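You operate a simulated robot arm through the tools that you are given. There is no shell and no other tool. Be economical: measure what you need, move in short steps, check, and stop when the job is done.

The job below is to be done with a simulated robot arm. You get a single attempt, and the scene is never put back.

TASK
Swap the blue engine's grey filter for a green one.
Fine: the grey one goes in the green bin; lay the lid on the bench's rubber mat meanwhile, then put it back on and shut its clip; leave the other lids and clips.

The check looks at the end state, three seconds after you hand in, the way a careful person would. Anything else that was tipped, shoved, dropped, spilled or broken makes it a failure. Lids that push on must go on centred and level and be pressed home; caps that screw on are set level and turned clockwise until they are tight.

THE ROBOT
A 7-joint arm with a two-finger parallel gripper on a trunk, on a base that drives. Base frame: it is fixed to the floor where the robot stands at the start and does not move with it; the origin is under the middle of the robot, x ahead of it, y to its left, z up. Lengths are in m, angles in degrees, forces in N, time in s.
With the tool pointing down near the work surface it reaches from about 0.24 to 0.38 m from the robot's upright axis, wherever it stands. Its first joint turns from -166.0 to 166.0 degrees. Places, roughly: blue engine [0.6, 0.2, 1]; blue lid clip [0.7, 0, 1.1]; green bin [2, -1, 0]; green filter (6x6x6 cm) [1.8, -0.8, 0.8]; green lid clip [0, 0.5, 1.1]; rubber mat on the long steel bench [0.7, -0.2, 0.8]; silver engine [1.4, -0.5, 1]; silver lid [1.5, -0.5, 1]; silver lid clip [1.6, -0.6, 1.1]. Payload 1.57 kg.
Tool frame: the origin (TCP) lies between the finger pads and is the grasp point; the fingertips stand 0.03 m ahead of it; z points along the fingers, y is the line along which they close. Largest opening 0.11 m; finger width 0.024, thickness 0.012; the body of the gripper, 0.048 by 0.112 m, starts 0.078 m behind the TCP.
Orientation is that of the tool frame in the base frame, as a unit quaternion [w, x, y, z]. With the fingers straight down and closing along the base's y, the tool's x points along the base's -x, its y along +y and its z along -z.

THE INTERFACE
- The arm moves only by the tool arm_command. Its argument "rows" is a list of rows, each a list of 7 numbers: the turn, a rotation vector about the tool's x, y, z in rad, then the shift along the tool's x, y, z in m, then the gripper command, from -1 (shut) to 1 (fully open), values between in proportion. In form: [[ax, ay, az, x, y, z, fingers], ...]. A call has 1 to 8 rows; each row is the pose to reach, as a shift and turn from the pose commanded when the call began, along the tool's axes at that moment. Rows are played at 5 a second. More than 0.05 m and 8.6 degrees between two rows, or a gripper value outside its range, and nothing of the call is played. A pose out of reach is approached as far as the arm can. The call stops where the force on the tool passes 40 N (or 10 N more than at its start, if that is more) or the arm is blocked; 0.2 s more then pass. The fingers move at their own pace (about 0.108 m/s each) and stop on an object; they squeeze with about 23 N. The grip force told is the motor's: it shows also when the fingers shut on nothing. Time passes only in rows, and 0.2 s behind the last, so rows that repeat a pose let the fingers close. The reply holds the time, the measured pose of the TCP, the force on the tool along the base axes, the opening and the grip force, in the units named above and with some noise, with the torque about the TCP (base axes, N m) and any sound that the robot's microphone picked up.
- Cameras (640 x 400 px; columns grow to the right, rows downward): "scene" is now at [0.4941, 0.2186, 1.4315]; the picture's right is [0.26, -0.96, 0.00], its down [-0.82, -0.22, -0.52] and it looks along [0.50, 0.14, -0.85] (base axes); focal length 214 px, centre (320, 200). "wrist" rides on the gripper at [0.07, 0.016, -0.141] in the tool frame; the picture's right is [-0.23, 0.97, 0.00], its down [-0.86, -0.20, -0.48] and it looks along [-0.47, -0.11, 0.88] (tool axes); focal length 222 px, centre (320, 200). There is no depth. A picture from a camera that has moved, and an enlarged one, comes with that camera's place and axes in the base frame and with its lens.
- snapshot(camera): a new picture of that camera. It takes no simulated time.
- slide_trunk(by): slides the trunk up (or, below 0, down) by that many m; the arm and the scene camera ride with it, the base frame stays. It gives what a move gives, with no picture.
- base_move(legs): drives the robot by 1 to 6 legs, each [ahead, left, turn to the left] in m, m and degrees, along the robot's own axes; the way and the turn of a leg run together, so that a leg with both is an arc; at most 1.5 m and 180 degrees a leg. The arm and the cameras ride along, it lands a little off, and it stops where it bumps. It gives what a move gives.
- head_to(pan, tilt): turns the head with the scene camera to pan (to the left, within 103 degrees either way) and tilt (down, from -29 to 69), counted from straight ahead of the robot. It gives what a move gives.
- zoom(camera, box): a new picture of the part [left, top, right, bottom] of that camera's present view, enlarged. It takes no simulated time.
- sign_off(): hands the job in; it is judged then, once.

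Work in short steps. Places have to be worked out from the pictures, the camera data and where the tool is seen: move nearer, look again, correct. Check each grasp and each placing, and mend what went wrong. You have 120 turns and 78 pictures in all, those below and enlarged ones among them. Open the gripper and draw the arm clear of the work before you hand the job in, unless the task says otherwise; then end with one line.

The tools are called after "Call:" as name(argument=value, ...) on one line, values as JSON. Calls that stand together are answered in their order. arm_command: Moves the arm, as the interface text tells. Its arguments: {"type":"object","properties":{"rows":{"type":"array","items":{"type":"array","items":{"type":"number"}}}},"required":["rows"]} The other tools are called the same way: slide_trunk (by) slides the trunk up or down; base_move (legs) drives the base; head_to (pan, tilt) turns the head that bears the scene camera; snapshot (camera) takes a picture; zoom (camera, box) takes an enlarged picture of a part of a camera's view; sign_off () hands the job in.

At the start:

```text
clock: 0.0
eef_pos: [0.6933, -0.0292, 1.4418]
ee_rot: [0.0, 0.001, 1.0, 0.0]
ft_force: [0.1, 0.9, -0.7]
wrist_torque: [0.02, 0.04, 0.01]
width: 0.1101
gripper_force: 0.0
trunk travel left (down, up): [-0.5, 0.11]
robot x, y, heading: [-0.0026, 0.0, 0.1]
head pan, tilt: [15.3, 58.5]
```

scene: 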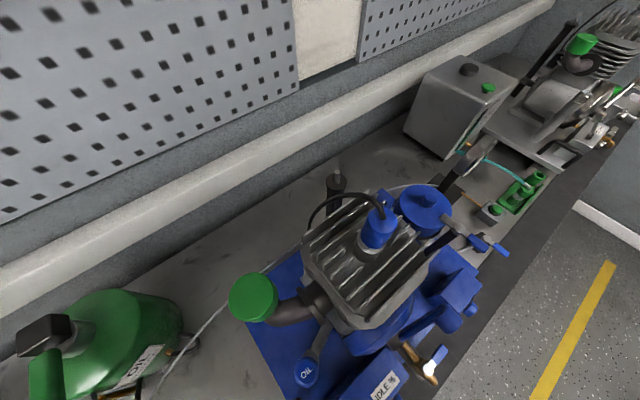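
wrist: 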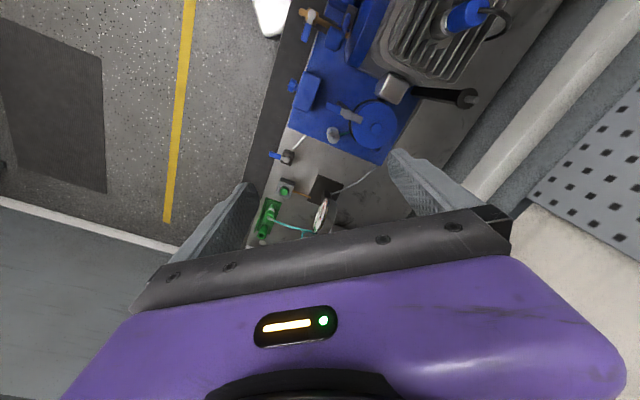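

I'll look closely at the blue engine's lid area, and at the rest of the scene, before moving.

Call:
zoom(camera="scene", box=[340, 140, 560, 280])

Call:
zoom(camera="wrist", box=[240, 60, 440, 240])

Call:
head_to(pan=-35, tilt=35)

Call:
snapshot(camera="scene")

```text
2.86 times, centred on (450, 210) of scene
camera zoom: at [0.4941, 0.2186, 1.4315], right [0.26, -0.96, 0.0], down [-0.82, -0.22, -0.52], along [0.5, 0.14, -0.85], focal length 613 px, centre (-51, 171)
```

zoom: 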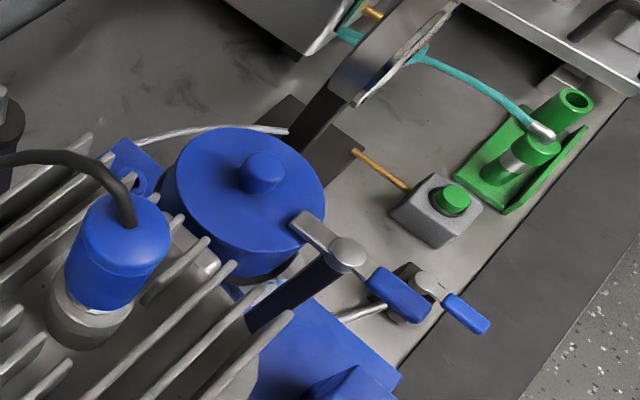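

```text
2.22 times, centred on (340, 150) of wrist
camera zoom: at [0.623, -0.0137, 1.583], right [0.23, 0.97, 0.0], down [0.86, -0.2, 0.48], along [0.47, -0.11, -0.88], focal length 494 px, centre (276, 311)
```

zoom: 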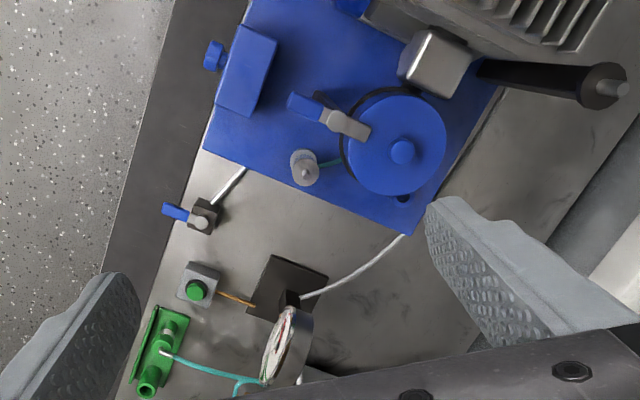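

```text
clock: 1.2
eef_pos: [0.6928, -0.0296, 1.4421]
ee_rot: [-0.001, 0.0, 1.0, 0.0]
ft_force: [-0.6, 0.7, 0.1]
wrist_torque: [0.03, 0.04, 0.0]
width: 0.11
gripper_force: 0.2
trunk travel left (down, up): [-0.5, 0.11]
robot x, y, heading: [-0.0023, -0.0016, 0.0]
head pan, tilt: [-35.0, 35.0]
```

```text
73 pictures are left
camera scene: at [0.5004, 0.1501, 1.464], right [-0.57, -0.82, 0.0], down [-0.47, 0.33, -0.82], along [0.67, -0.47, -0.57], focal length 214 px, centre (320, 200)
```

scene: 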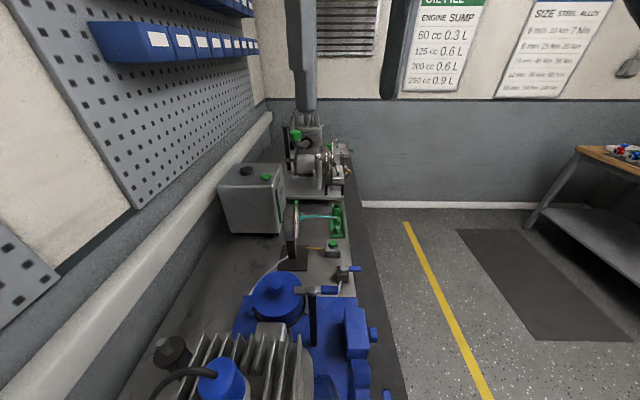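

The blue lid's knob triangulates to about (0.742, 0.081, 1.097), with the clip pivot just right-front of it. I look at the wider scene, including the robot itself, to find the mat, filter and bin.

Call:
zoom(camera="scene", box=[220, 80, 400, 280])

Call:
head_to(pan=-60, tilt=65)

Call:
snapshot(camera="scene")

```text
2.00 times, centred on (310, 180) of scene
camera zoom: at [0.5004, 0.1501, 1.464], right [-0.57, -0.82, 0.0], down [-0.47, 0.33, -0.82], along [0.67, -0.47, -0.57], focal length 429 px, centre (340, 240)
```

zoom: 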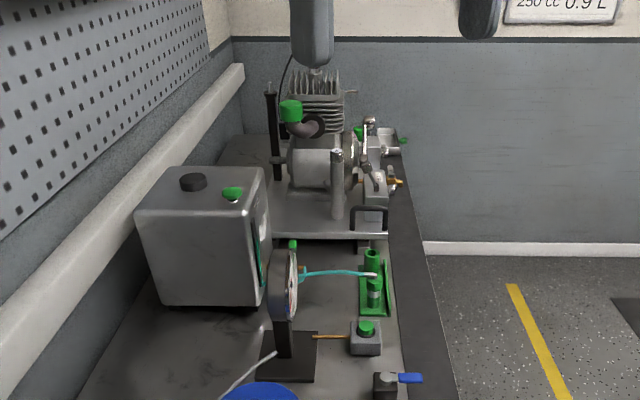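

```text
clock: 2.1
eef_pos: [0.694, -0.0303, 1.4411]
ee_rot: [0.0, -0.001, 1.0, 0.0]
ft_force: [0.6, 1.0, 0.2]
wrist_torque: [0.0, -0.01, 0.05]
width: 0.1097
gripper_force: 0.1
trunk travel left (down, up): [-0.5, 0.11]
robot x, y, heading: [-0.0015, -0.0024, -0.1]
head pan, tilt: [-60.0, 65.0]
```

```text
71 pictures are left
camera scene: at [0.4587, 0.148, 1.4242], right [-0.87, -0.5, 0.0], down [-0.45, 0.78, -0.42], along [0.21, -0.37, -0.91], focal length 214 px, centre (320, 200)
```

scene: 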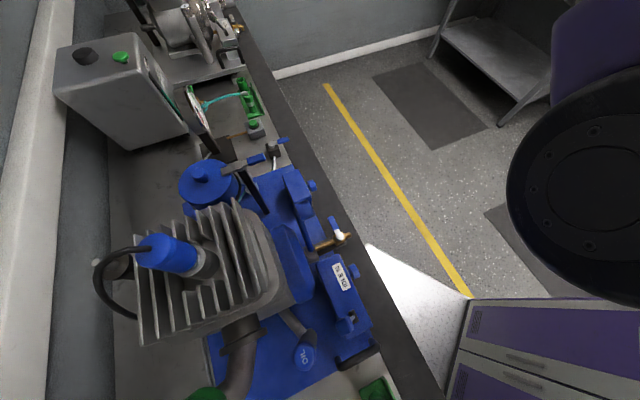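

The robot stands at an angle to the bench, with the gripper nearly above the clip pivot (about 0.705, 0.02, 1.08). I lower the trunk 0.2 and look again from the wrist.

Call:
slide_trunk(by=-0.2)

Call:
snapshot(camera="wrist")

Call:
head_to(pan=-25, tilt=50)

Call:
snapshot(camera="scene")

```text
clock: 4.3
eef_pos: [0.6929, -0.0309, 1.241]
ee_rot: [-0.001, 0.0, 1.0, 0.0]
ft_force: [0.2, 0.6, -0.5]
wrist_torque: [0.01, -0.02, 0.02]
width: 0.11
gripper_force: 0.1
trunk travel left (down, up): [-0.3, 0.31]
robot x, y, heading: [0.0024, -0.0002, -0.0]
head pan, tilt: [-60.0, 65.0]
```

```text
70 pictures are left
camera wrist: at [0.623, -0.0137, 1.383], right [0.23, 0.97, 0.0], down [0.86, -0.2, 0.48], along [0.47, -0.11, -0.88], focal length 222 px, centre (320, 200)
```

wrist: 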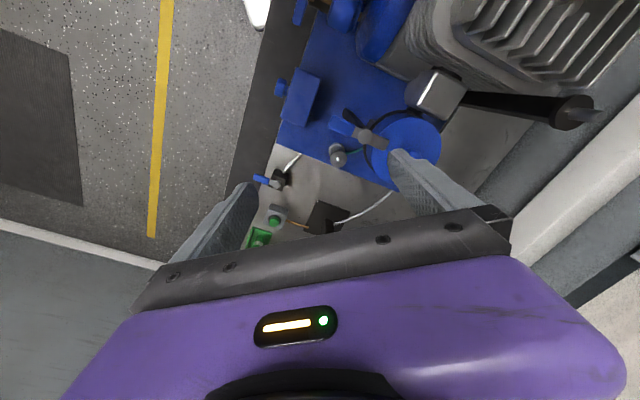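

```text
clock: 5.3
eef_pos: [0.6933, -0.0305, 1.2406]
ee_rot: [-0.001, 0.001, 1.0, 0.0]
ft_force: [0.5, -0.2, 0.4]
wrist_torque: [0.0, -0.03, -0.01]
width: 0.1099
gripper_force: 0.1
trunk travel left (down, up): [-0.3, 0.31]
robot x, y, heading: [-0.0003, -0.0012, -0.1]
head pan, tilt: [-25.0, 50.0]
```

```text
69 pictures are left
camera scene: at [0.498, 0.168, 1.2423], right [-0.42, -0.91, 0.0], down [-0.69, 0.32, -0.64], along [0.58, -0.27, -0.77], focal length 214 px, centre (320, 200)
```

scene: 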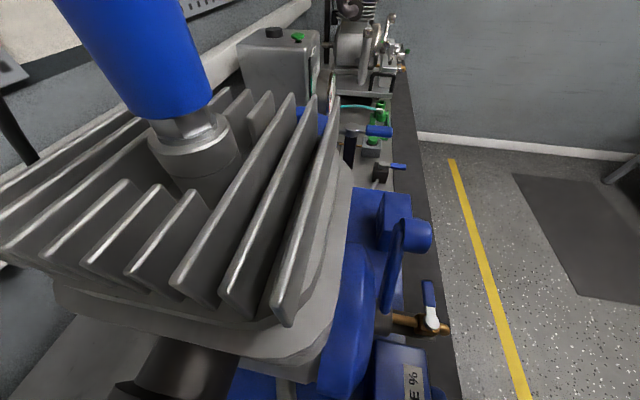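

The engine top is close under the head, so I raise the trunk back. Then I look at the robot's own arm and column to learn where its upright axis is.

Call:
slide_trunk(by=0.2)

Call:
head_to(pan=-103, tilt=50)

Call:
snapshot(camera="scene")

Call:
head_to(pan=-75, tilt=10)

Call:
snapshot(camera="scene")

```text
clock: 7.5
eef_pos: [0.6934, -0.0307, 1.4411]
ee_rot: [0.0, -0.001, 1.0, -0.001]
ft_force: [0.3, 0.4, 0.3]
wrist_torque: [-0.01, 0.03, -0.01]
width: 0.11
gripper_force: 0.0
trunk travel left (down, up): [-0.5, 0.11]
robot x, y, heading: [-0.001, -0.0023, 0.1]
head pan, tilt: [-25.0, 50.0]
```

```text
clock: 9.0
eef_pos: [0.6926, -0.0296, 1.4416]
ee_rot: [-0.001, 0.001, 1.0, 0.0]
ft_force: [-0.4, 0.8, -0.7]
wrist_torque: [0.0, 0.01, 0.03]
width: 0.11
gripper_force: 0.1
trunk travel left (down, up): [-0.5, 0.11]
robot x, y, heading: [0.0047, -0.004, -0.0]
head pan, tilt: [-103.0, 50.0]
```

```text
68 pictures are left
camera scene: at [0.411, 0.1255, 1.4423], right [-0.97, 0.22, 0.0], down [0.17, 0.75, -0.64], along [-0.14, -0.63, -0.77], focal length 214 px, centre (320, 200)
```

scene: 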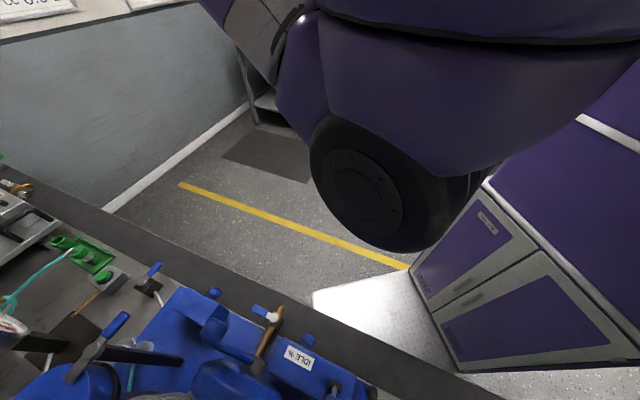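

```text
clock: 10.1
eef_pos: [0.6935, -0.0305, 1.4418]
ee_rot: [0.001, 0.0, 1.0, 0.0]
ft_force: [1.2, 0.1, -0.5]
wrist_torque: [-0.02, -0.02, -0.02]
width: 0.1099
gripper_force: 0.0
trunk travel left (down, up): [-0.5, 0.11]
robot x, y, heading: [0.0013, -0.0021, -0.0]
head pan, tilt: [-75.0, 10.0]
```

```text
67 pictures are left
camera scene: at [0.4523, 0.1107, 1.5041], right [-0.97, -0.26, 0.0], down [-0.05, 0.17, -0.98], along [0.25, -0.95, -0.17], focal length 214 px, centre (320, 200)
```

scene: 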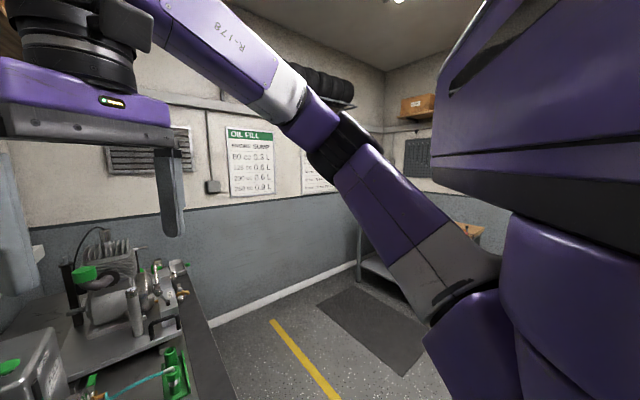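

The arm hangs from the torso; its upright axis is near (0.35, 0). The bench front runs along (0.82, -0.57), and the mat is the dark strip on its edge. I'll back off, slide along the bench and turn to face it squarely in front of the lid.

Call:
base_move(legs=[[0.337, -0.6, 0], [0, 0, 55.2]])

Call:
head_to(pan=-20, tilt=55)

Call:
snapshot(camera="scene")

Call:
snapshot(camera="wrist")

```text
clock: 16.3
eef_pos: [0.7646, -0.0549, 1.4403]
ee_rot: [0.0, -0.458, 0.889, 0.0]
ft_force: [0.2, -0.2, -0.2]
wrist_torque: [-0.01, -0.02, 0.0]
width: 0.1098
gripper_force: 0.0
trunk travel left (down, up): [-0.5, 0.11]
robot x, y, heading: [0.3388, -0.6035, 54.4]
head pan, tilt: [-75.0, 10.0]
```

```text
clock: 17.6
eef_pos: [0.7646, -0.0561, 1.4408]
ee_rot: [-0.001, -0.458, 0.889, 0.0]
ft_force: [0.1, -0.8, 0.7]
wrist_torque: [-0.02, 0.02, 0.01]
width: 0.11
gripper_force: 0.1
trunk travel left (down, up): [-0.5, 0.11]
robot x, y, heading: [0.3371, -0.6023, 54.6]
head pan, tilt: [-20.0, 55.0]
```

```text
66 pictures are left
camera scene: at [0.4832, -0.0968, 1.4359], right [0.57, -0.82, 0.0], down [-0.68, -0.46, -0.57], along [0.47, 0.32, -0.82], focal length 214 px, centre (320, 200)
```

scene: 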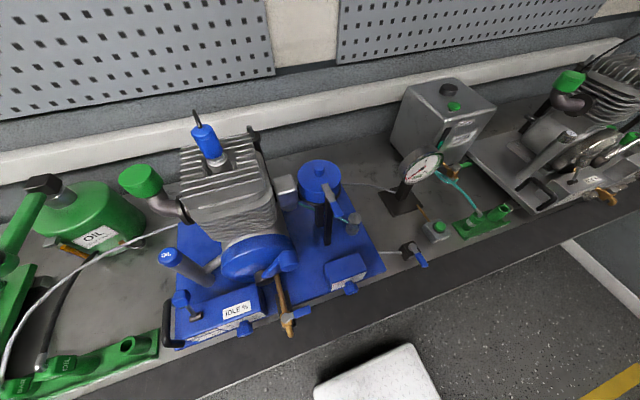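

```text
65 pictures are left
camera wrist: at [0.7102, -0.1023, 1.583], right [-0.66, 0.75, 0.0], down [0.66, 0.58, 0.48], along [0.36, 0.32, -0.88], focal length 222 px, centre (320, 200)
```

wrist: 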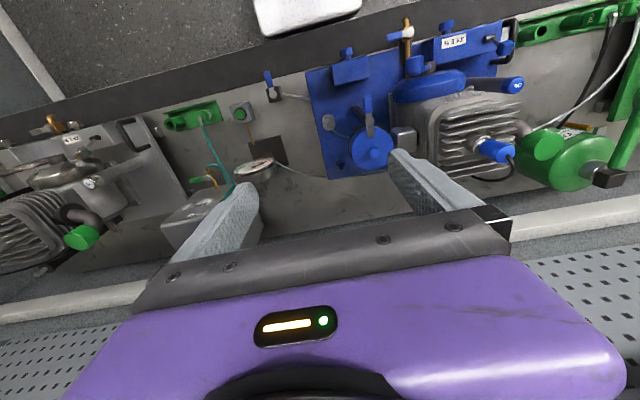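

Excellent overview. I zoom on lid and clip from both cameras to triangulate.

Call:
zoom(camera="scene", box=[260, 140, 420, 240])

Call:
zoom(camera="wrist", box=[240, 60, 400, 180])

```text
4.00 times, centred on (340, 190) of scene
camera zoom: at [0.4832, -0.0968, 1.4359], right [0.57, -0.82, 0.0], down [-0.68, -0.46, -0.57], along [0.47, 0.32, -0.82], focal length 858 px, centre (240, 240)
```

zoom: 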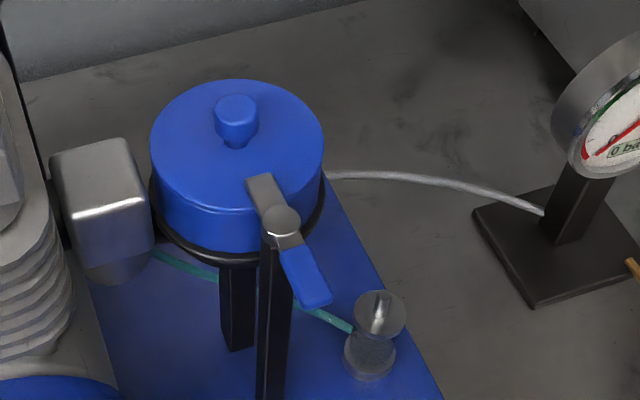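

```text
3.33 times, centred on (320, 120) of wrist
camera zoom: at [0.7102, -0.1023, 1.583], right [-0.66, 0.75, 0.0], down [0.66, 0.58, 0.48], along [0.36, 0.32, -0.88], focal length 740 px, centre (320, 467)
```

zoom: 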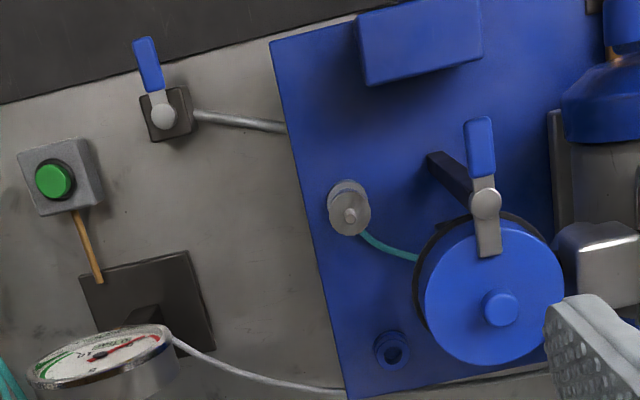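

The knob top is at about (0.737, 0.079, 1.113), the clip pivot at (0.700, 0.028, 1.096) and the handle points to the front, ending near (0.669, -0.009). I drive 0.10 ahead so both come in range.

Call:
base_move(legs=[[0.1, 0, 0.6]])

Call:
head_to(pan=-40, tilt=45)

Call:
snapshot(camera="scene")

```text
clock: 18.7
eef_pos: [0.8147, 0.0301, 1.4412]
ee_rot: [-0.001, -0.463, 0.886, -0.001]
ft_force: [0.1, -0.3, 0.5]
wrist_torque: [-0.01, -0.03, 0.01]
width: 0.11
gripper_force: 0.1
trunk travel left (down, up): [-0.5, 0.11]
robot x, y, heading: [0.3948, -0.5214, 55.2]
head pan, tilt: [-20.0, 55.0]
```

```text
clock: 19.5
eef_pos: [0.8143, 0.0318, 1.4413]
ee_rot: [0.001, -0.464, 0.886, 0.001]
ft_force: [-0.3, 1.3, 0.8]
wrist_torque: [0.02, -0.01, 0.02]
width: 0.1102
gripper_force: 0.0
trunk travel left (down, up): [-0.5, 0.11]
robot x, y, heading: [0.3948, -0.5207, 55.3]
head pan, tilt: [-40.0, 45.0]
```

```text
62 pictures are left
camera scene: at [0.5537, -0.0344, 1.4492], right [0.26, -0.96, 0.0], down [-0.68, -0.19, -0.71], along [0.68, 0.19, -0.71], focal length 214 px, centre (320, 200)
```

scene: 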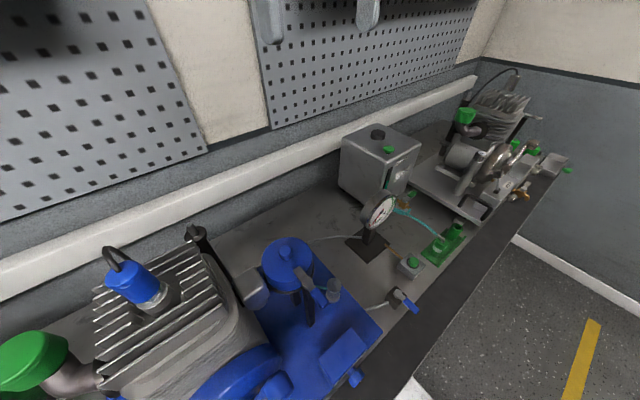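

I back up 2.5 cm so both clip handle and lid fall within the reach, then move the tool over the handle at height.

Call:
base_move(legs=[[-0.025, 0, 0]])

Call:
arm_command(rows=[[0, 0, 0, 0.028, 0.031, 0, 0], [0, 0, 0, 0.055, 0.062, 0, 0], [0, 0, 0, 0.083, 0.092, 0, 0], [0, 0, 0, 0.083, 0.092, 0, 0]])

Call:
slide_trunk(by=-0.25)

Call:
snapshot(camera="wrist")

Call:
head_to(pan=-20, tilt=50)

Call:
snapshot(camera="scene")

```text
clock: 20.3
eef_pos: [0.8008, 0.0109, 1.4415]
ee_rot: [0.001, -0.463, 0.886, 0.0]
ft_force: [0.3, 0.4, 0.2]
wrist_torque: [-0.02, 0.02, -0.01]
width: 0.1099
gripper_force: 0.0
trunk travel left (down, up): [-0.5, 0.11]
robot x, y, heading: [0.3827, -0.5419, 55.1]
head pan, tilt: [-40.0, 45.0]
```

```text
clock: 21.3
eef_pos: [0.6763, -0.0075, 1.4413]
ee_rot: [0.0, -0.464, 0.886, -0.001]
ft_force: [-0.2, -0.1, -0.1]
wrist_torque: [-0.01, 0.0, 0.01]
width: 0.055
gripper_force: 0.0
trunk travel left (down, up): [-0.5, 0.11]
robot x, y, heading: [0.3817, -0.5455, 55.1]
head pan, tilt: [-40.0, 45.0]
```

```text
clock: 23.9
eef_pos: [0.6762, -0.0059, 1.1905]
ee_rot: [0.0, -0.463, 0.886, 0.0]
ft_force: [0.4, -0.2, 0.8]
wrist_torque: [0.02, -0.01, -0.02]
width: 0.0551
gripper_force: 0.0
trunk travel left (down, up): [-0.25, 0.36]
robot x, y, heading: [0.3768, -0.5429, 55.0]
head pan, tilt: [-40.0, 45.0]
```

```text
61 pictures are left
camera wrist: at [0.6225, -0.0542, 1.3327], right [-0.67, 0.74, 0.0], down [0.65, 0.59, 0.48], along [0.36, 0.32, -0.88], focal length 222 px, centre (320, 200)
```

wrist: 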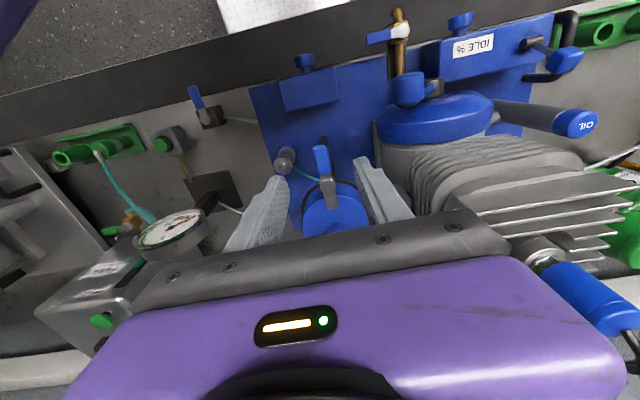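

```text
clock: 24.8
eef_pos: [0.6761, -0.0051, 1.1909]
ee_rot: [0.0, -0.463, 0.886, 0.0]
ft_force: [1.2, 0.4, -0.3]
wrist_torque: [-0.03, -0.03, 0.03]
width: 0.055
gripper_force: 0.0
trunk travel left (down, up): [-0.25, 0.36]
robot x, y, heading: [0.3774, -0.5398, 55.1]
head pan, tilt: [-20.0, 50.0]
```

```text
60 pictures are left
camera scene: at [0.5239, -0.0319, 1.1923], right [0.58, -0.82, 0.0], down [-0.63, -0.44, -0.64], along [0.53, 0.37, -0.77], focal length 214 px, centre (320, 200)
```

scene: 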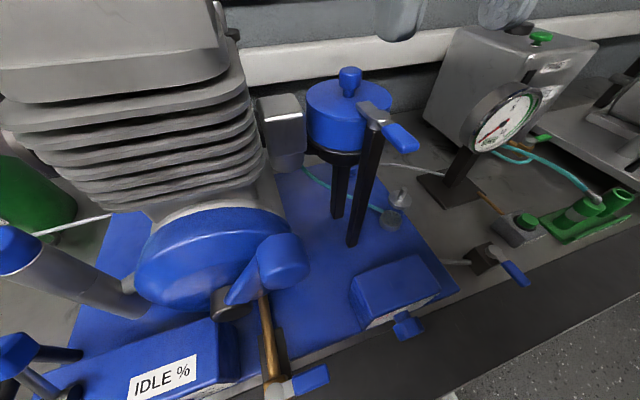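

Clear view; the handle appears between the open fingers. I zoom to measure handle geometry precisely.

Call:
zoom(camera="wrist", box=[230, 120, 430, 245])

Call:
zoom(camera="scene", box=[280, 50, 440, 170])

```text
3.20 times, centred on (330, 182) of wrist
camera zoom: at [0.6225, -0.0542, 1.3326], right [-0.67, 0.74, 0.0], down [0.65, 0.59, 0.48], along [0.36, 0.32, -0.88], focal length 711 px, centre (288, 256)
```

zoom: 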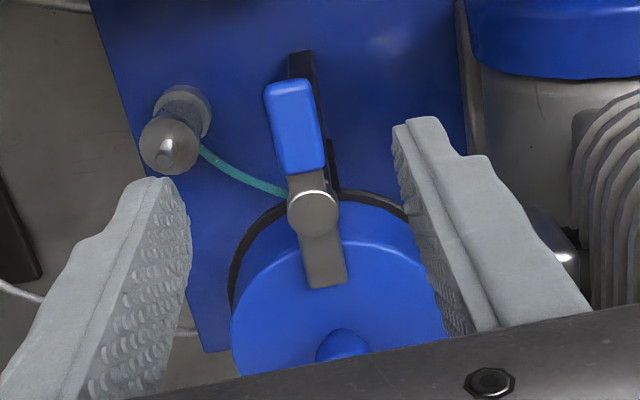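

```text
3.33 times, centred on (360, 110) of scene
camera zoom: at [0.5239, -0.0319, 1.1923], right [0.58, -0.82, 0.0], down [-0.63, -0.44, -0.64], along [0.53, 0.37, -0.77], focal length 715 px, centre (187, 500)
```

zoom: 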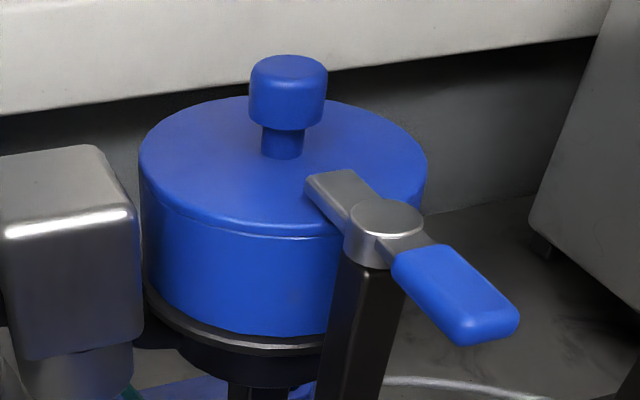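

Pivot (0.699, 0.026), handle axis passes under the TCP with the handle about z 1.083–1.095. I descend 0.09 with the arm, fingers straddling the handle.

Call:
arm_command(rows=[[0, 0, 0, 0, 0, 0.03, 0], [0, 0, 0, 0, 0, 0.06, 0], [0, 0, 0, 0, 0, 0.09, 0], [0, 0, 0, 0, 0, 0.09, 0]])

Call:
zoom(camera="wrist", box=[230, 120, 430, 245])

```text
clock: 25.8
eef_pos: [0.6758, -0.0062, 1.1022]
ee_rot: [0.0, -0.463, 0.886, -0.001]
ft_force: [-0.5, 1.4, -0.1]
wrist_torque: [0.03, 0.01, -0.02]
width: 0.0549
gripper_force: 0.1
trunk travel left (down, up): [-0.25, 0.36]
robot x, y, heading: [0.377, -0.5418, 54.9]
head pan, tilt: [-20.0, 50.0]
```

```text
3.20 times, centred on (330, 182) of wrist
camera zoom: at [0.622, -0.0542, 1.2435], right [-0.67, 0.74, 0.0], down [0.65, 0.59, 0.48], along [0.36, 0.32, -0.88], focal length 711 px, centre (288, 256)
```

zoom: 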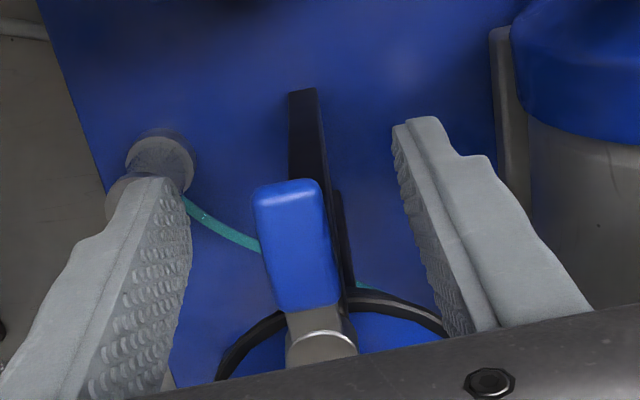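

The handle sits between the fingers; I close on it.

Call:
arm_command(rows=[[0, 0, 0, 0, 0, 0, -1], [0, 0, 0, 0, 0, 0, -1], [0, 0, 0, 0, 0, 0, -1]])

```text
clock: 26.6
eef_pos: [0.6762, -0.0081, 1.1021]
ee_rot: [0.0, -0.463, 0.886, 0.0]
ft_force: [1.2, -3.1, -3.3]
wrist_torque: [0.06, -0.08, -0.16]
width: 0.0169
gripper_force: 31.7
trunk travel left (down, up): [-0.25, 0.36]
robot x, y, heading: [0.3809, -0.5386, 55.3]
head pan, tilt: [-20.0, 50.0]
```

Gripped (16.9 mm). I try swinging the handle to the right about the pivot by 16°, watching force.

Call:
arm_command(rows=[[0, 0, -0.07, -0.0001, -0.0029, 0, -1], [0, 0, -0.14, -0.0004, -0.0057, 0, -1], [0, 0, -0.21, -0.0009, -0.0085, 0, -1], [0, 0, -0.28, -0.0016, -0.0113, 0, -1], [0, 0, -0.28, -0.0016, -0.0113, 0, -1]])

```text
clock: 27.8
eef_pos: [0.686, -0.0119, 1.1019]
ee_rot: [0.0, -0.582, 0.813, 0.002]
ft_force: [0.8, -2.4, 26.9]
wrist_torque: [0.0, -0.05, -0.05]
width: 0.017
gripper_force: 32.1
trunk travel left (down, up): [-0.25, 0.36]
robot x, y, heading: [0.3779, -0.5429, 55.3]
head pan, tilt: [-20.0, 50.0]
```

It moved, but a vertical force of 27 N appeared. I look.

Call:
zoom(camera="wrist", box=[200, 100, 440, 250])

Call:
zoom(camera="scene", box=[260, 40, 460, 190])

```text
2.67 times, centred on (320, 175) of wrist
camera zoom: at [0.6482, -0.0729, 1.2433], right [-0.85, 0.53, 0.0], down [0.46, 0.74, 0.48], along [0.25, 0.41, -0.88], focal length 592 px, centre (320, 267)
```

zoom: 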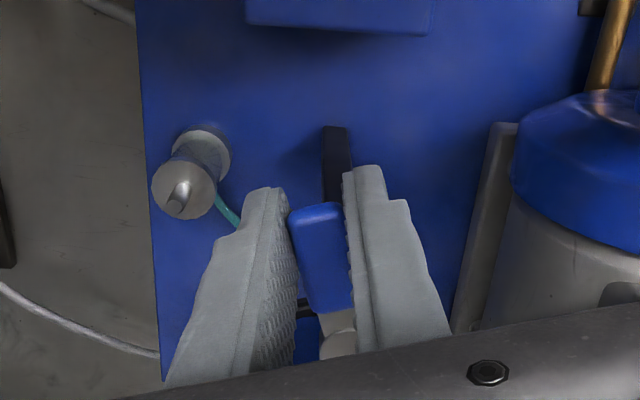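

```text
2.67 times, centred on (360, 115) of scene
camera zoom: at [0.5236, -0.0323, 1.1929], right [0.58, -0.82, 0.0], down [-0.63, -0.44, -0.64], along [0.53, 0.37, -0.77], focal length 572 px, centre (213, 427)
```

zoom: 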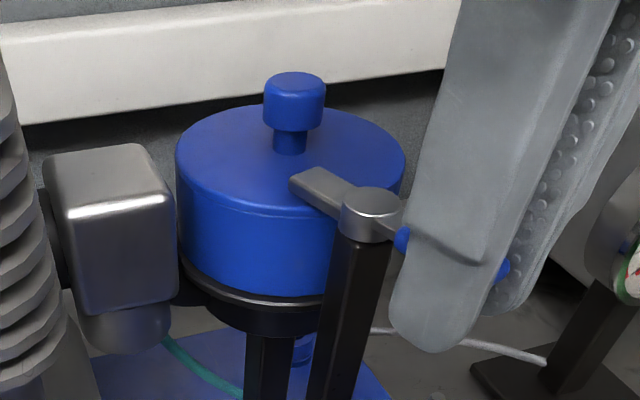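

The clip is turning with the grip. I ease up 2 mm to relieve the vertical load and continue 32° more.

Call:
arm_command(rows=[[0, 0, 0, 0, 0, -0.002, -1], [0, 0, -0.14, -0.0004, -0.0057, -0.002, -1], [0, 0, -0.28, -0.0016, -0.0113, -0.002, -1], [0, 0, -0.42, -0.0035, -0.0167, -0.002, -1], [0, 0, -0.56, -0.0062, -0.0218, -0.002, -1], [0, 0, -0.56, -0.0062, -0.0218, -0.002, -1]])

```text
clock: 29.1
eef_pos: [0.7096, -0.0135, 1.1028]
ee_rot: [0.0, 0.785, -0.62, 0.0]
ft_force: [7.3, 4.9, -14.3]
wrist_torque: [-0.36, -0.17, -0.34]
width: 0.0169
gripper_force: 32.3
trunk travel left (down, up): [-0.25, 0.36]
robot x, y, heading: [0.3824, -0.5442, 55.2]
head pan, tilt: [-20.0, 50.0]
```

Turning well (48° so far). I settle 1 mm down and continue 45° more.

Call:
arm_command(rows=[[0, 0, 0, 0, 0, 0.0008, -1], [0, 0, -0.14, -0.0004, -0.0057, 0.0008, -1], [0, 0, -0.28, -0.0016, -0.0113, 0.0008, -1], [0, 0, -0.42, -0.0035, -0.0167, 0.0008, -1], [0, 0, -0.56, -0.0062, -0.0218, 0.0008, -1], [0, 0, -0.7, -0.0096, -0.0264, 0.0008, -1], [0, 0, -0.78, -0.0118, -0.0288, 0.0008, -1]])

Call:
zoom(camera="scene", box=[260, 40, 460, 190])

```text
clock: 30.3
eef_pos: [0.7192, -0.0059, 1.0994]
ee_rot: [-0.003, 0.912, -0.409, 0.004]
ft_force: [18.5, 6.7, 7.9]
wrist_torque: [-0.14, 0.1, -0.76]
width: 0.0217
gripper_force: 34.6
out of reach, approached as far as the arm can: row 5
trunk travel left (down, up): [-0.25, 0.36]
robot x, y, heading: [0.3792, -0.5421, 55.2]
head pan, tilt: [-20.0, 50.0]
stopped in row 5: the force on the tool passed its limit at 52 N (the readings are from after the stop); the commanded pose is now the measured one
```

```text
2.67 times, centred on (360, 115) of scene
camera zoom: at [0.5249, -0.0318, 1.1924], right [0.58, -0.82, 0.0], down [-0.63, -0.44, -0.64], along [0.53, 0.37, -0.77], focal length 572 px, centre (213, 427)
```

zoom: 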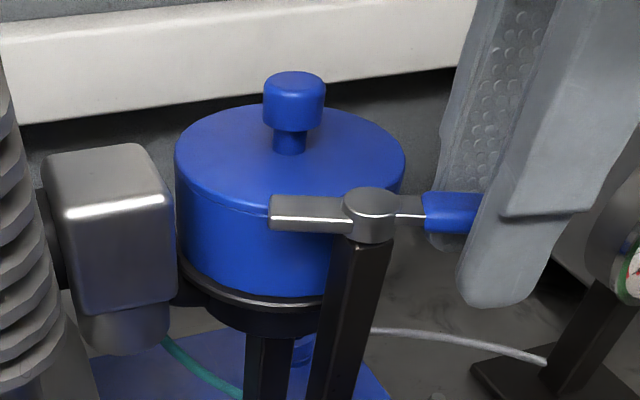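

The lever is at about 72° open; the tool hit its own turn limit. I release, rise, and check clearance from the wrist.

Call:
arm_command(rows=[[0, 0, 0, 0, 0, 0, 0], [0, 0, 0, 0, 0, 0, 0], [0, 0, 0, 0, 0, -0.04, 0], [0, 0, 0, 0, 0, -0.08, 0], [0, 0, 0, 0, 0, -0.08, 0]])

Call:
zoom(camera="scene", box=[260, 40, 460, 190])

Call:
snapshot(camera="wrist")

```text
clock: 31.5
eef_pos: [0.6913, -0.011, 1.1667]
ee_rot: [-0.003, 0.913, -0.408, 0.003]
ft_force: [-0.1, 0.1, 0.4]
wrist_torque: [-0.01, 0.02, 0.0]
width: 0.0552
gripper_force: 0.2
out of reach, approached as far as the arm can: row 3, 4, 5
trunk travel left (down, up): [-0.25, 0.36]
robot x, y, heading: [0.3784, -0.5437, 55.1]
head pan, tilt: [-20.0, 50.0]
```

```text
2.67 times, centred on (360, 115) of scene
camera zoom: at [0.5242, -0.0319, 1.1923], right [0.58, -0.82, 0.0], down [-0.63, -0.44, -0.64], along [0.53, 0.37, -0.77], focal length 572 px, centre (213, 427)
```

zoom: 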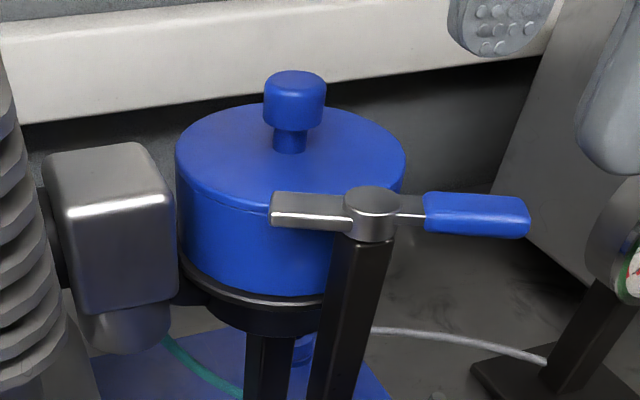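

```text
52 pictures are left
camera wrist: at [0.7234, -0.0744, 1.3083], right [-0.88, -0.48, -0.01], down [-0.43, 0.77, 0.48], along [-0.22, 0.42, -0.88], focal length 222 px, centre (320, 200)
```

wrist: 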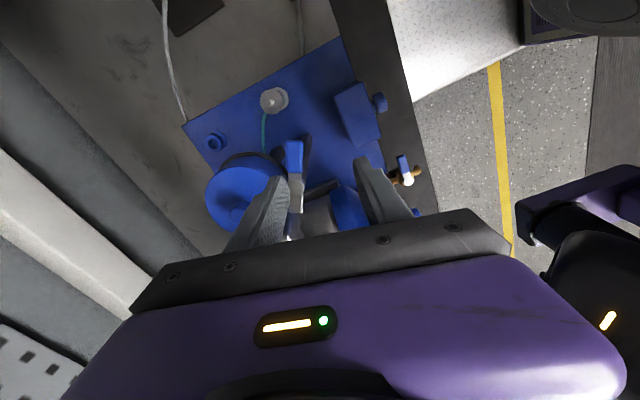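

The tongue has nearly cleared the lid; I want a bit more margin. I first turn the wrist back with fingers shut, rising a bit.

Call:
arm_command(rows=[[0, 0, 0.14, 0, 0, 0, -1], [0, 0, 0.28, 0, 0, 0, -1], [0, 0, 0.42, 0, 0, 0, -1], [0, 0, 0.56, 0, 0, 0, -1], [0, 0, 0.7, 0, 0, 0, -1], [0, 0, 0.84, 0, 0, 0, -1], [0, 0, 0.98, 0, 0, 0, -1], [0, 0, 1.12, 0, 0, 0, -1]])

Call:
arm_command(rows=[[0, 0, 0.14, 0, 0, 0, -1], [0, 0, 0.224, 0, 0, 0, -1]])

```text
clock: 33.3
eef_pos: [0.6913, -0.0095, 1.1665]
ee_rot: [0.003, -0.557, 0.831, -0.002]
ft_force: [-0.6, -0.8, 0.1]
wrist_torque: [0.01, 0.02, 0.02]
width: 0.0
gripper_force: 21.5
trunk travel left (down, up): [-0.25, 0.36]
robot x, y, heading: [0.3807, -0.5401, 55.6]
head pan, tilt: [-20.0, 50.0]
```

```text
clock: 33.9
eef_pos: [0.6915, -0.0104, 1.1671]
ee_rot: [0.004, -0.461, 0.888, -0.002]
ft_force: [0.3, 0.0, 0.0]
wrist_torque: [0.01, -0.02, -0.01]
width: 0.0001
gripper_force: 21.4
trunk travel left (down, up): [-0.25, 0.36]
robot x, y, heading: [0.3766, -0.5426, 55.2]
head pan, tilt: [-20.0, 50.0]
```

Now lower beside the handle and push it about 24° further.

Call:
arm_command(rows=[[0, 0, 0, 0.0095, -0.017, 0, -1], [0, 0, 0, 0.0095, -0.017, 0.035, -1], [0, 0, 0, 0.0095, -0.017, 0.067, -1], [0, 0, 0, 0.001, -0.02, 0.067, -1], [0, 0, 0, -0.009, -0.0237, 0.067, -1], [0, 0, 0, -0.0187, -0.0272, 0.067, -1]])

Call:
zoom(camera="scene", box=[260, 40, 460, 190])

```text
clock: 35.3
eef_pos: [0.7223, -0.0124, 1.0993]
ee_rot: [0.002, -0.464, 0.886, -0.002]
ft_force: [-26.5, -20.1, -4.6]
wrist_torque: [-0.08, 0.51, 0.06]
width: 0.0
gripper_force: 21.4
trunk travel left (down, up): [-0.25, 0.36]
robot x, y, heading: [0.3766, -0.5425, 55.1]
head pan, tilt: [-20.0, 50.0]
```

```text
2.67 times, centred on (360, 115) of scene
camera zoom: at [0.523, -0.0326, 1.1925], right [0.58, -0.82, 0.0], down [-0.63, -0.44, -0.64], along [0.53, 0.37, -0.77], focal length 572 px, centre (213, 427)
```

zoom: 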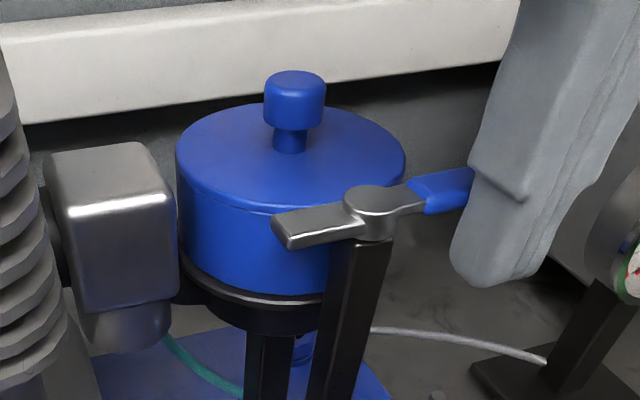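

The clip is at about 90° and against resistance; the tongue is clear of the lid. I back off, rise, and go above the knob (0.737, 0.079, top 1.11).

Call:
arm_command(rows=[[0, 0, 0, 0.015, 0.008, 0, -1], [0, 0, 0, 0.015, 0.008, -0.045, -1], [0, 0, 0, 0.015, 0.008, -0.08, 0], [0, 0, 0, -0.02, 0.02, -0.08, 0], [0, 0, 0, -0.055, 0.03, -0.08, 0], [0, 0, 0, -0.0835, 0.0399, -0.08, 0], [0, 0, 0, -0.0835, 0.0399, -0.08, 0]])

Call:
zoom(camera="wrist", box=[220, 120, 420, 245])

```text
clock: 36.9
eef_pos: [0.7371, 0.0798, 1.1795]
ee_rot: [0.005, -0.462, 0.887, -0.002]
ft_force: [-0.3, 0.0, -0.2]
wrist_torque: [0.01, 0.02, 0.04]
width: 0.0553
gripper_force: 0.1
trunk travel left (down, up): [-0.25, 0.36]
robot x, y, heading: [0.3783, -0.5399, 55.2]
head pan, tilt: [-20.0, 50.0]
```

```text
3.20 times, centred on (320, 182) of wrist
camera zoom: at [0.6819, 0.0323, 1.3208], right [-0.67, 0.75, 0.0], down [0.65, 0.58, 0.48], along [0.36, 0.32, -0.87], focal length 711 px, centre (320, 256)
```

zoom: 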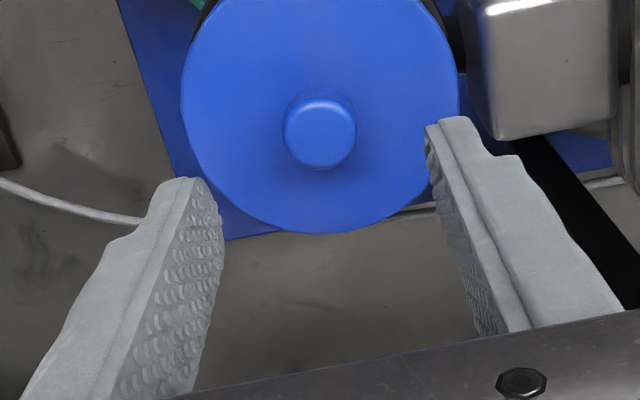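

The knob centre is at (0.736, 0.081), within 1.5 mm of the TCP. I descend to z ≈ 1.119 and close on the knob.

Call:
arm_command(rows=[[0, 0, 0, 0, 0, 0.03, 0], [0, 0, 0, 0, 0, 0.06, 0], [0, 0, 0, 0, 0, 0.06, 0], [0, 0, 0, 0, 0, 0.06, -1], [0, 0, 0, 0, 0, 0.06, -1], [0, 0, 0, 0, 0, 0.06, -1]])

```text
clock: 38.3
eef_pos: [0.738, 0.0795, 1.1203]
ee_rot: [0.004, -0.461, 0.888, -0.001]
ft_force: [0.1, -0.1, 0.1]
wrist_torque: [-0.01, 0.01, 0.0]
width: 0.0224
gripper_force: 22.5
trunk travel left (down, up): [-0.25, 0.36]
robot x, y, heading: [0.3808, -0.5454, 55.3]
head pan, tilt: [-20.0, 50.0]
```

Knob held (22 mm). I lift straight up slowly.

Call:
arm_command(rows=[[0, 0, 0, 0, 0, -0.005, -1], [0, 0, 0, 0, 0, -0.012, -1], [0, 0, 0, 0, 0, -0.025, -1], [0, 0, 0, 0, 0, -0.045, -1], [0, 0, 0, 0, 0, -0.065, -1], [0, 0, 0, 0, 0, -0.08, -1]])

Call:
snapshot(camera="scene")

```text
clock: 39.7
eef_pos: [0.7393, 0.0806, 1.1992]
ee_rot: [0.003, -0.461, 0.887, -0.002]
ft_force: [-0.5, -0.4, -0.1]
wrist_torque: [-0.01, 0.02, -0.04]
width: 0.0224
gripper_force: 22.8
trunk travel left (down, up): [-0.25, 0.36]
robot x, y, heading: [0.3845, -0.5443, 55.2]
head pan, tilt: [-20.0, 50.0]
```

```text
49 pictures are left
camera scene: at [0.5242, -0.0318, 1.1922], right [0.58, -0.82, 0.0], down [-0.63, -0.44, -0.64], along [0.53, 0.37, -0.77], focal length 214 px, centre (320, 200)
```

scene: 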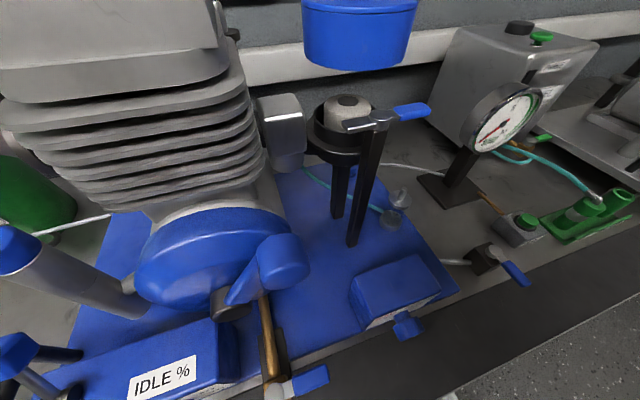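

The lid is off and a grey cylindrical filter shows. The mat strip is clear between the engine's front knob and the bench valve (d≈0.69); I raise slightly, drive back 0.19 and right 0.10 to bring that spot in reach.

Call:
slide_trunk(by=0.05)

Call:
base_move(legs=[[-0.19, 0, 0], [0, -0.1, 0]])

Call:
head_to(pan=-30, tilt=55)

Call:
snapshot(camera="scene")

```text
clock: 40.6
eef_pos: [0.7393, 0.0796, 1.2483]
ee_rot: [0.004, -0.46, 0.888, -0.001]
ft_force: [0.3, 0.2, -0.9]
wrist_torque: [0.05, 0.01, -0.01]
width: 0.0224
gripper_force: 23.1
trunk travel left (down, up): [-0.3, 0.31]
robot x, y, heading: [0.3833, -0.5429, 55.3]
head pan, tilt: [-20.0, 50.0]
```

```text
clock: 43.0
eef_pos: [0.7105, -0.1342, 1.2491]
ee_rot: [0.004, -0.461, 0.887, -0.002]
ft_force: [0.0, 0.8, -1.0]
wrist_torque: [-0.03, 0.0, 0.01]
width: 0.0228
gripper_force: 22.9
trunk travel left (down, up): [-0.3, 0.31]
robot x, y, heading: [0.3553, -0.7542, 55.3]
head pan, tilt: [-20.0, 50.0]
```

```text
clock: 43.7
eef_pos: [0.7111, -0.1334, 1.2503]
ee_rot: [0.004, -0.461, 0.887, -0.002]
ft_force: [-0.2, 0.1, -0.4]
wrist_torque: [0.0, 0.04, 0.0]
width: 0.0225
gripper_force: 23.1
trunk travel left (down, up): [-0.3, 0.31]
robot x, y, heading: [0.3566, -0.7573, 55.4]
head pan, tilt: [-30.0, 55.0]
```

```text
48 pictures are left
camera scene: at [0.4987, -0.2599, 1.2358], right [0.43, -0.9, 0.0], down [-0.74, -0.35, -0.57], along [0.52, 0.25, -0.82], focal length 214 px, centre (320, 200)
```

scene: 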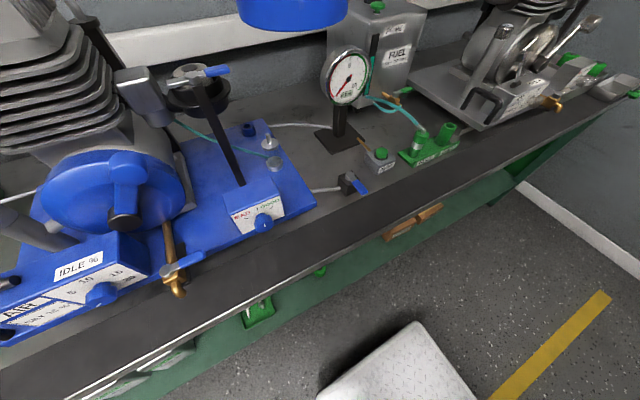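

I zoom on the mat region to locate its edges exactly.

Call:
zoom(camera="scene", box=[220, 160, 420, 285])

```text
3.20 times, centred on (320, 222) of scene
camera zoom: at [0.4987, -0.2599, 1.2358], right [0.43, -0.9, 0.0], down [-0.74, -0.35, -0.57], along [0.52, 0.25, -0.82], focal length 686 px, centre (320, 128)
```

zoom: 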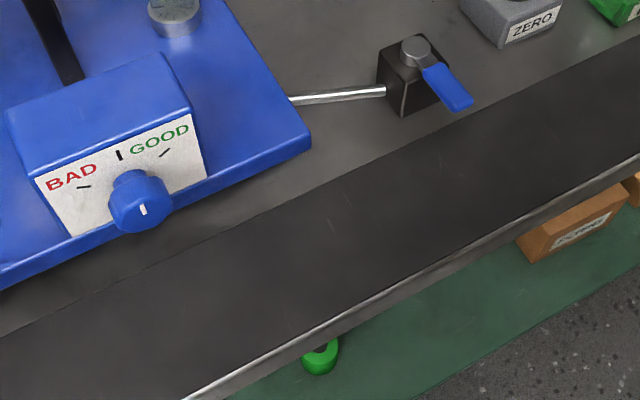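

Mat spans n≈0.206–0.292; I aim the lid centre at (0.7015, -0.181), clear of knob and valve. I shift the tool there, then slide the trunk down 0.25.

Call:
arm_command(rows=[[0, 0, 0, 0.0224, -0.01, 0, -1], [0, 0, 0, 0.0447, -0.0197, 0, -1], [0, 0, 0, 0.0447, -0.0197, 0, -1]])

Call:
slide_trunk(by=-0.25)

Call:
snapshot(camera="wrist")

```text
clock: 44.5
eef_pos: [0.7004, -0.1808, 1.248]
ee_rot: [0.003, -0.462, 0.887, -0.002]
ft_force: [0.1, 0.8, -1.1]
wrist_torque: [-0.01, -0.01, -0.03]
width: 0.0226
gripper_force: 23.0
trunk travel left (down, up): [-0.3, 0.31]
robot x, y, heading: [0.3549, -0.7565, 55.5]
head pan, tilt: [-30.0, 55.0]
```

```text
clock: 47.1
eef_pos: [0.702, -0.1813, 0.9983]
ee_rot: [0.003, -0.462, 0.887, -0.002]
ft_force: [0.2, -0.6, 0.2]
wrist_torque: [-0.01, 0.01, 0.04]
width: 0.0225
gripper_force: 23.1
trunk travel left (down, up): [-0.05, 0.56]
robot x, y, heading: [0.355, -0.7573, 55.6]
head pan, tilt: [-30.0, 55.0]
```

```text
46 pictures are left
camera wrist: at [0.6467, -0.2289, 1.1398], right [-0.67, 0.74, 0.0], down [0.65, 0.59, 0.48], along [0.36, 0.32, -0.88], focal length 222 px, centre (320, 200)
```

wrist: 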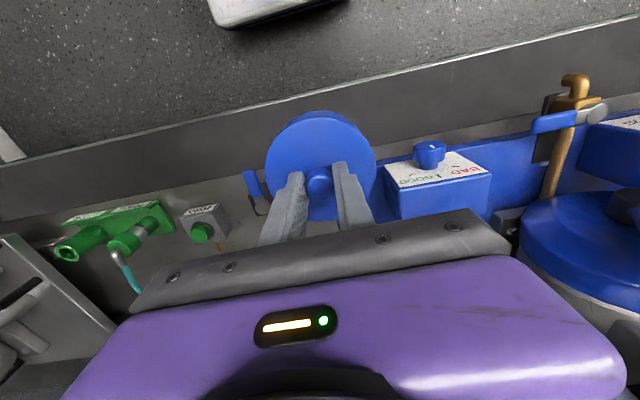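

Looks right over the mat, clear on both sides. I lower 0.10 and then in small steps to contact.

Call:
arm_command(rows=[[0, 0, 0, 0, 0, 0.03, -1], [0, 0, 0, 0, 0, 0.06, -1], [0, 0, 0, 0, 0, 0.09, -1], [0, 0, 0, 0, 0, 0.1, -1], [0, 0, 0, 0, 0, 0.108, -1]])

Call:
snapshot(camera="scene")

```text
clock: 47.8
eef_pos: [0.7019, -0.1818, 0.9241]
ee_rot: [0.005, -0.463, 0.886, 0.0]
ft_force: [-1.8, -9.2, 18.9]
wrist_torque: [0.46, 0.17, 0.13]
width: 0.0229
gripper_force: 23.3
trunk travel left (down, up): [-0.05, 0.56]
robot x, y, heading: [0.3554, -0.7576, 55.5]
head pan, tilt: [-30.0, 55.0]
stopped in row 3: the force on the tool passed its limit at 54 N (the readings are from after the stop); the commanded pose is now the measured one
```

```text
45 pictures are left
camera scene: at [0.4986, -0.2605, 0.9863], right [0.43, -0.9, 0.0], down [-0.74, -0.35, -0.57], along [0.52, 0.25, -0.82], focal length 214 px, centre (320, 200)
```

scene: 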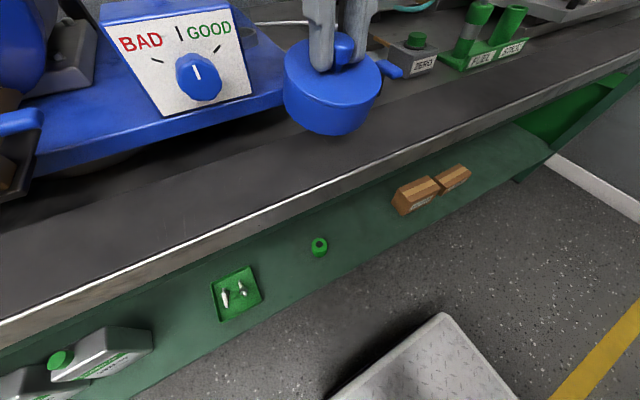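

Contact came higher than expected (TCP 0.924). I zoom to see what the lid touches.

Call:
zoom(camera="scene", box=[240, 30, 440, 180])

Call:
zoom(camera="wrist", box=[220, 60, 440, 240])

```text
2.67 times, centred on (340, 105) of scene
camera zoom: at [0.4986, -0.2605, 0.9863], right [0.43, -0.9, 0.0], down [-0.74, -0.35, -0.57], along [0.52, 0.25, -0.82], focal length 572 px, centre (267, 453)
```

zoom: 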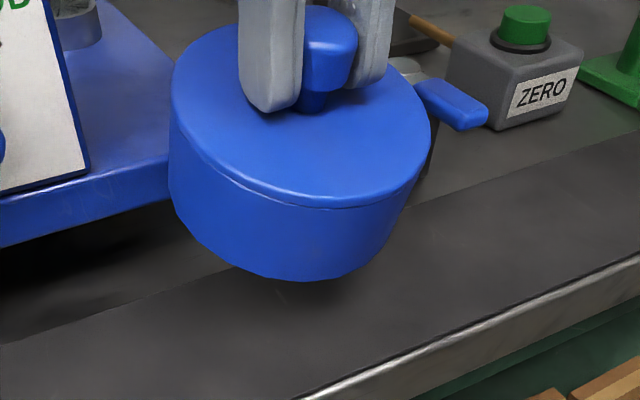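

```text
2.22 times, centred on (330, 150) of wrist
camera zoom: at [0.6473, -0.2308, 1.0644], right [-0.67, 0.74, 0.0], down [0.65, 0.58, 0.49], along [0.36, 0.33, -0.87], focal length 494 px, centre (298, 311)
```

zoom: 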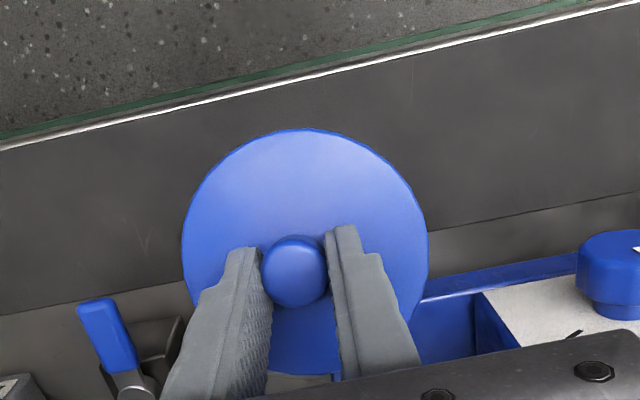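

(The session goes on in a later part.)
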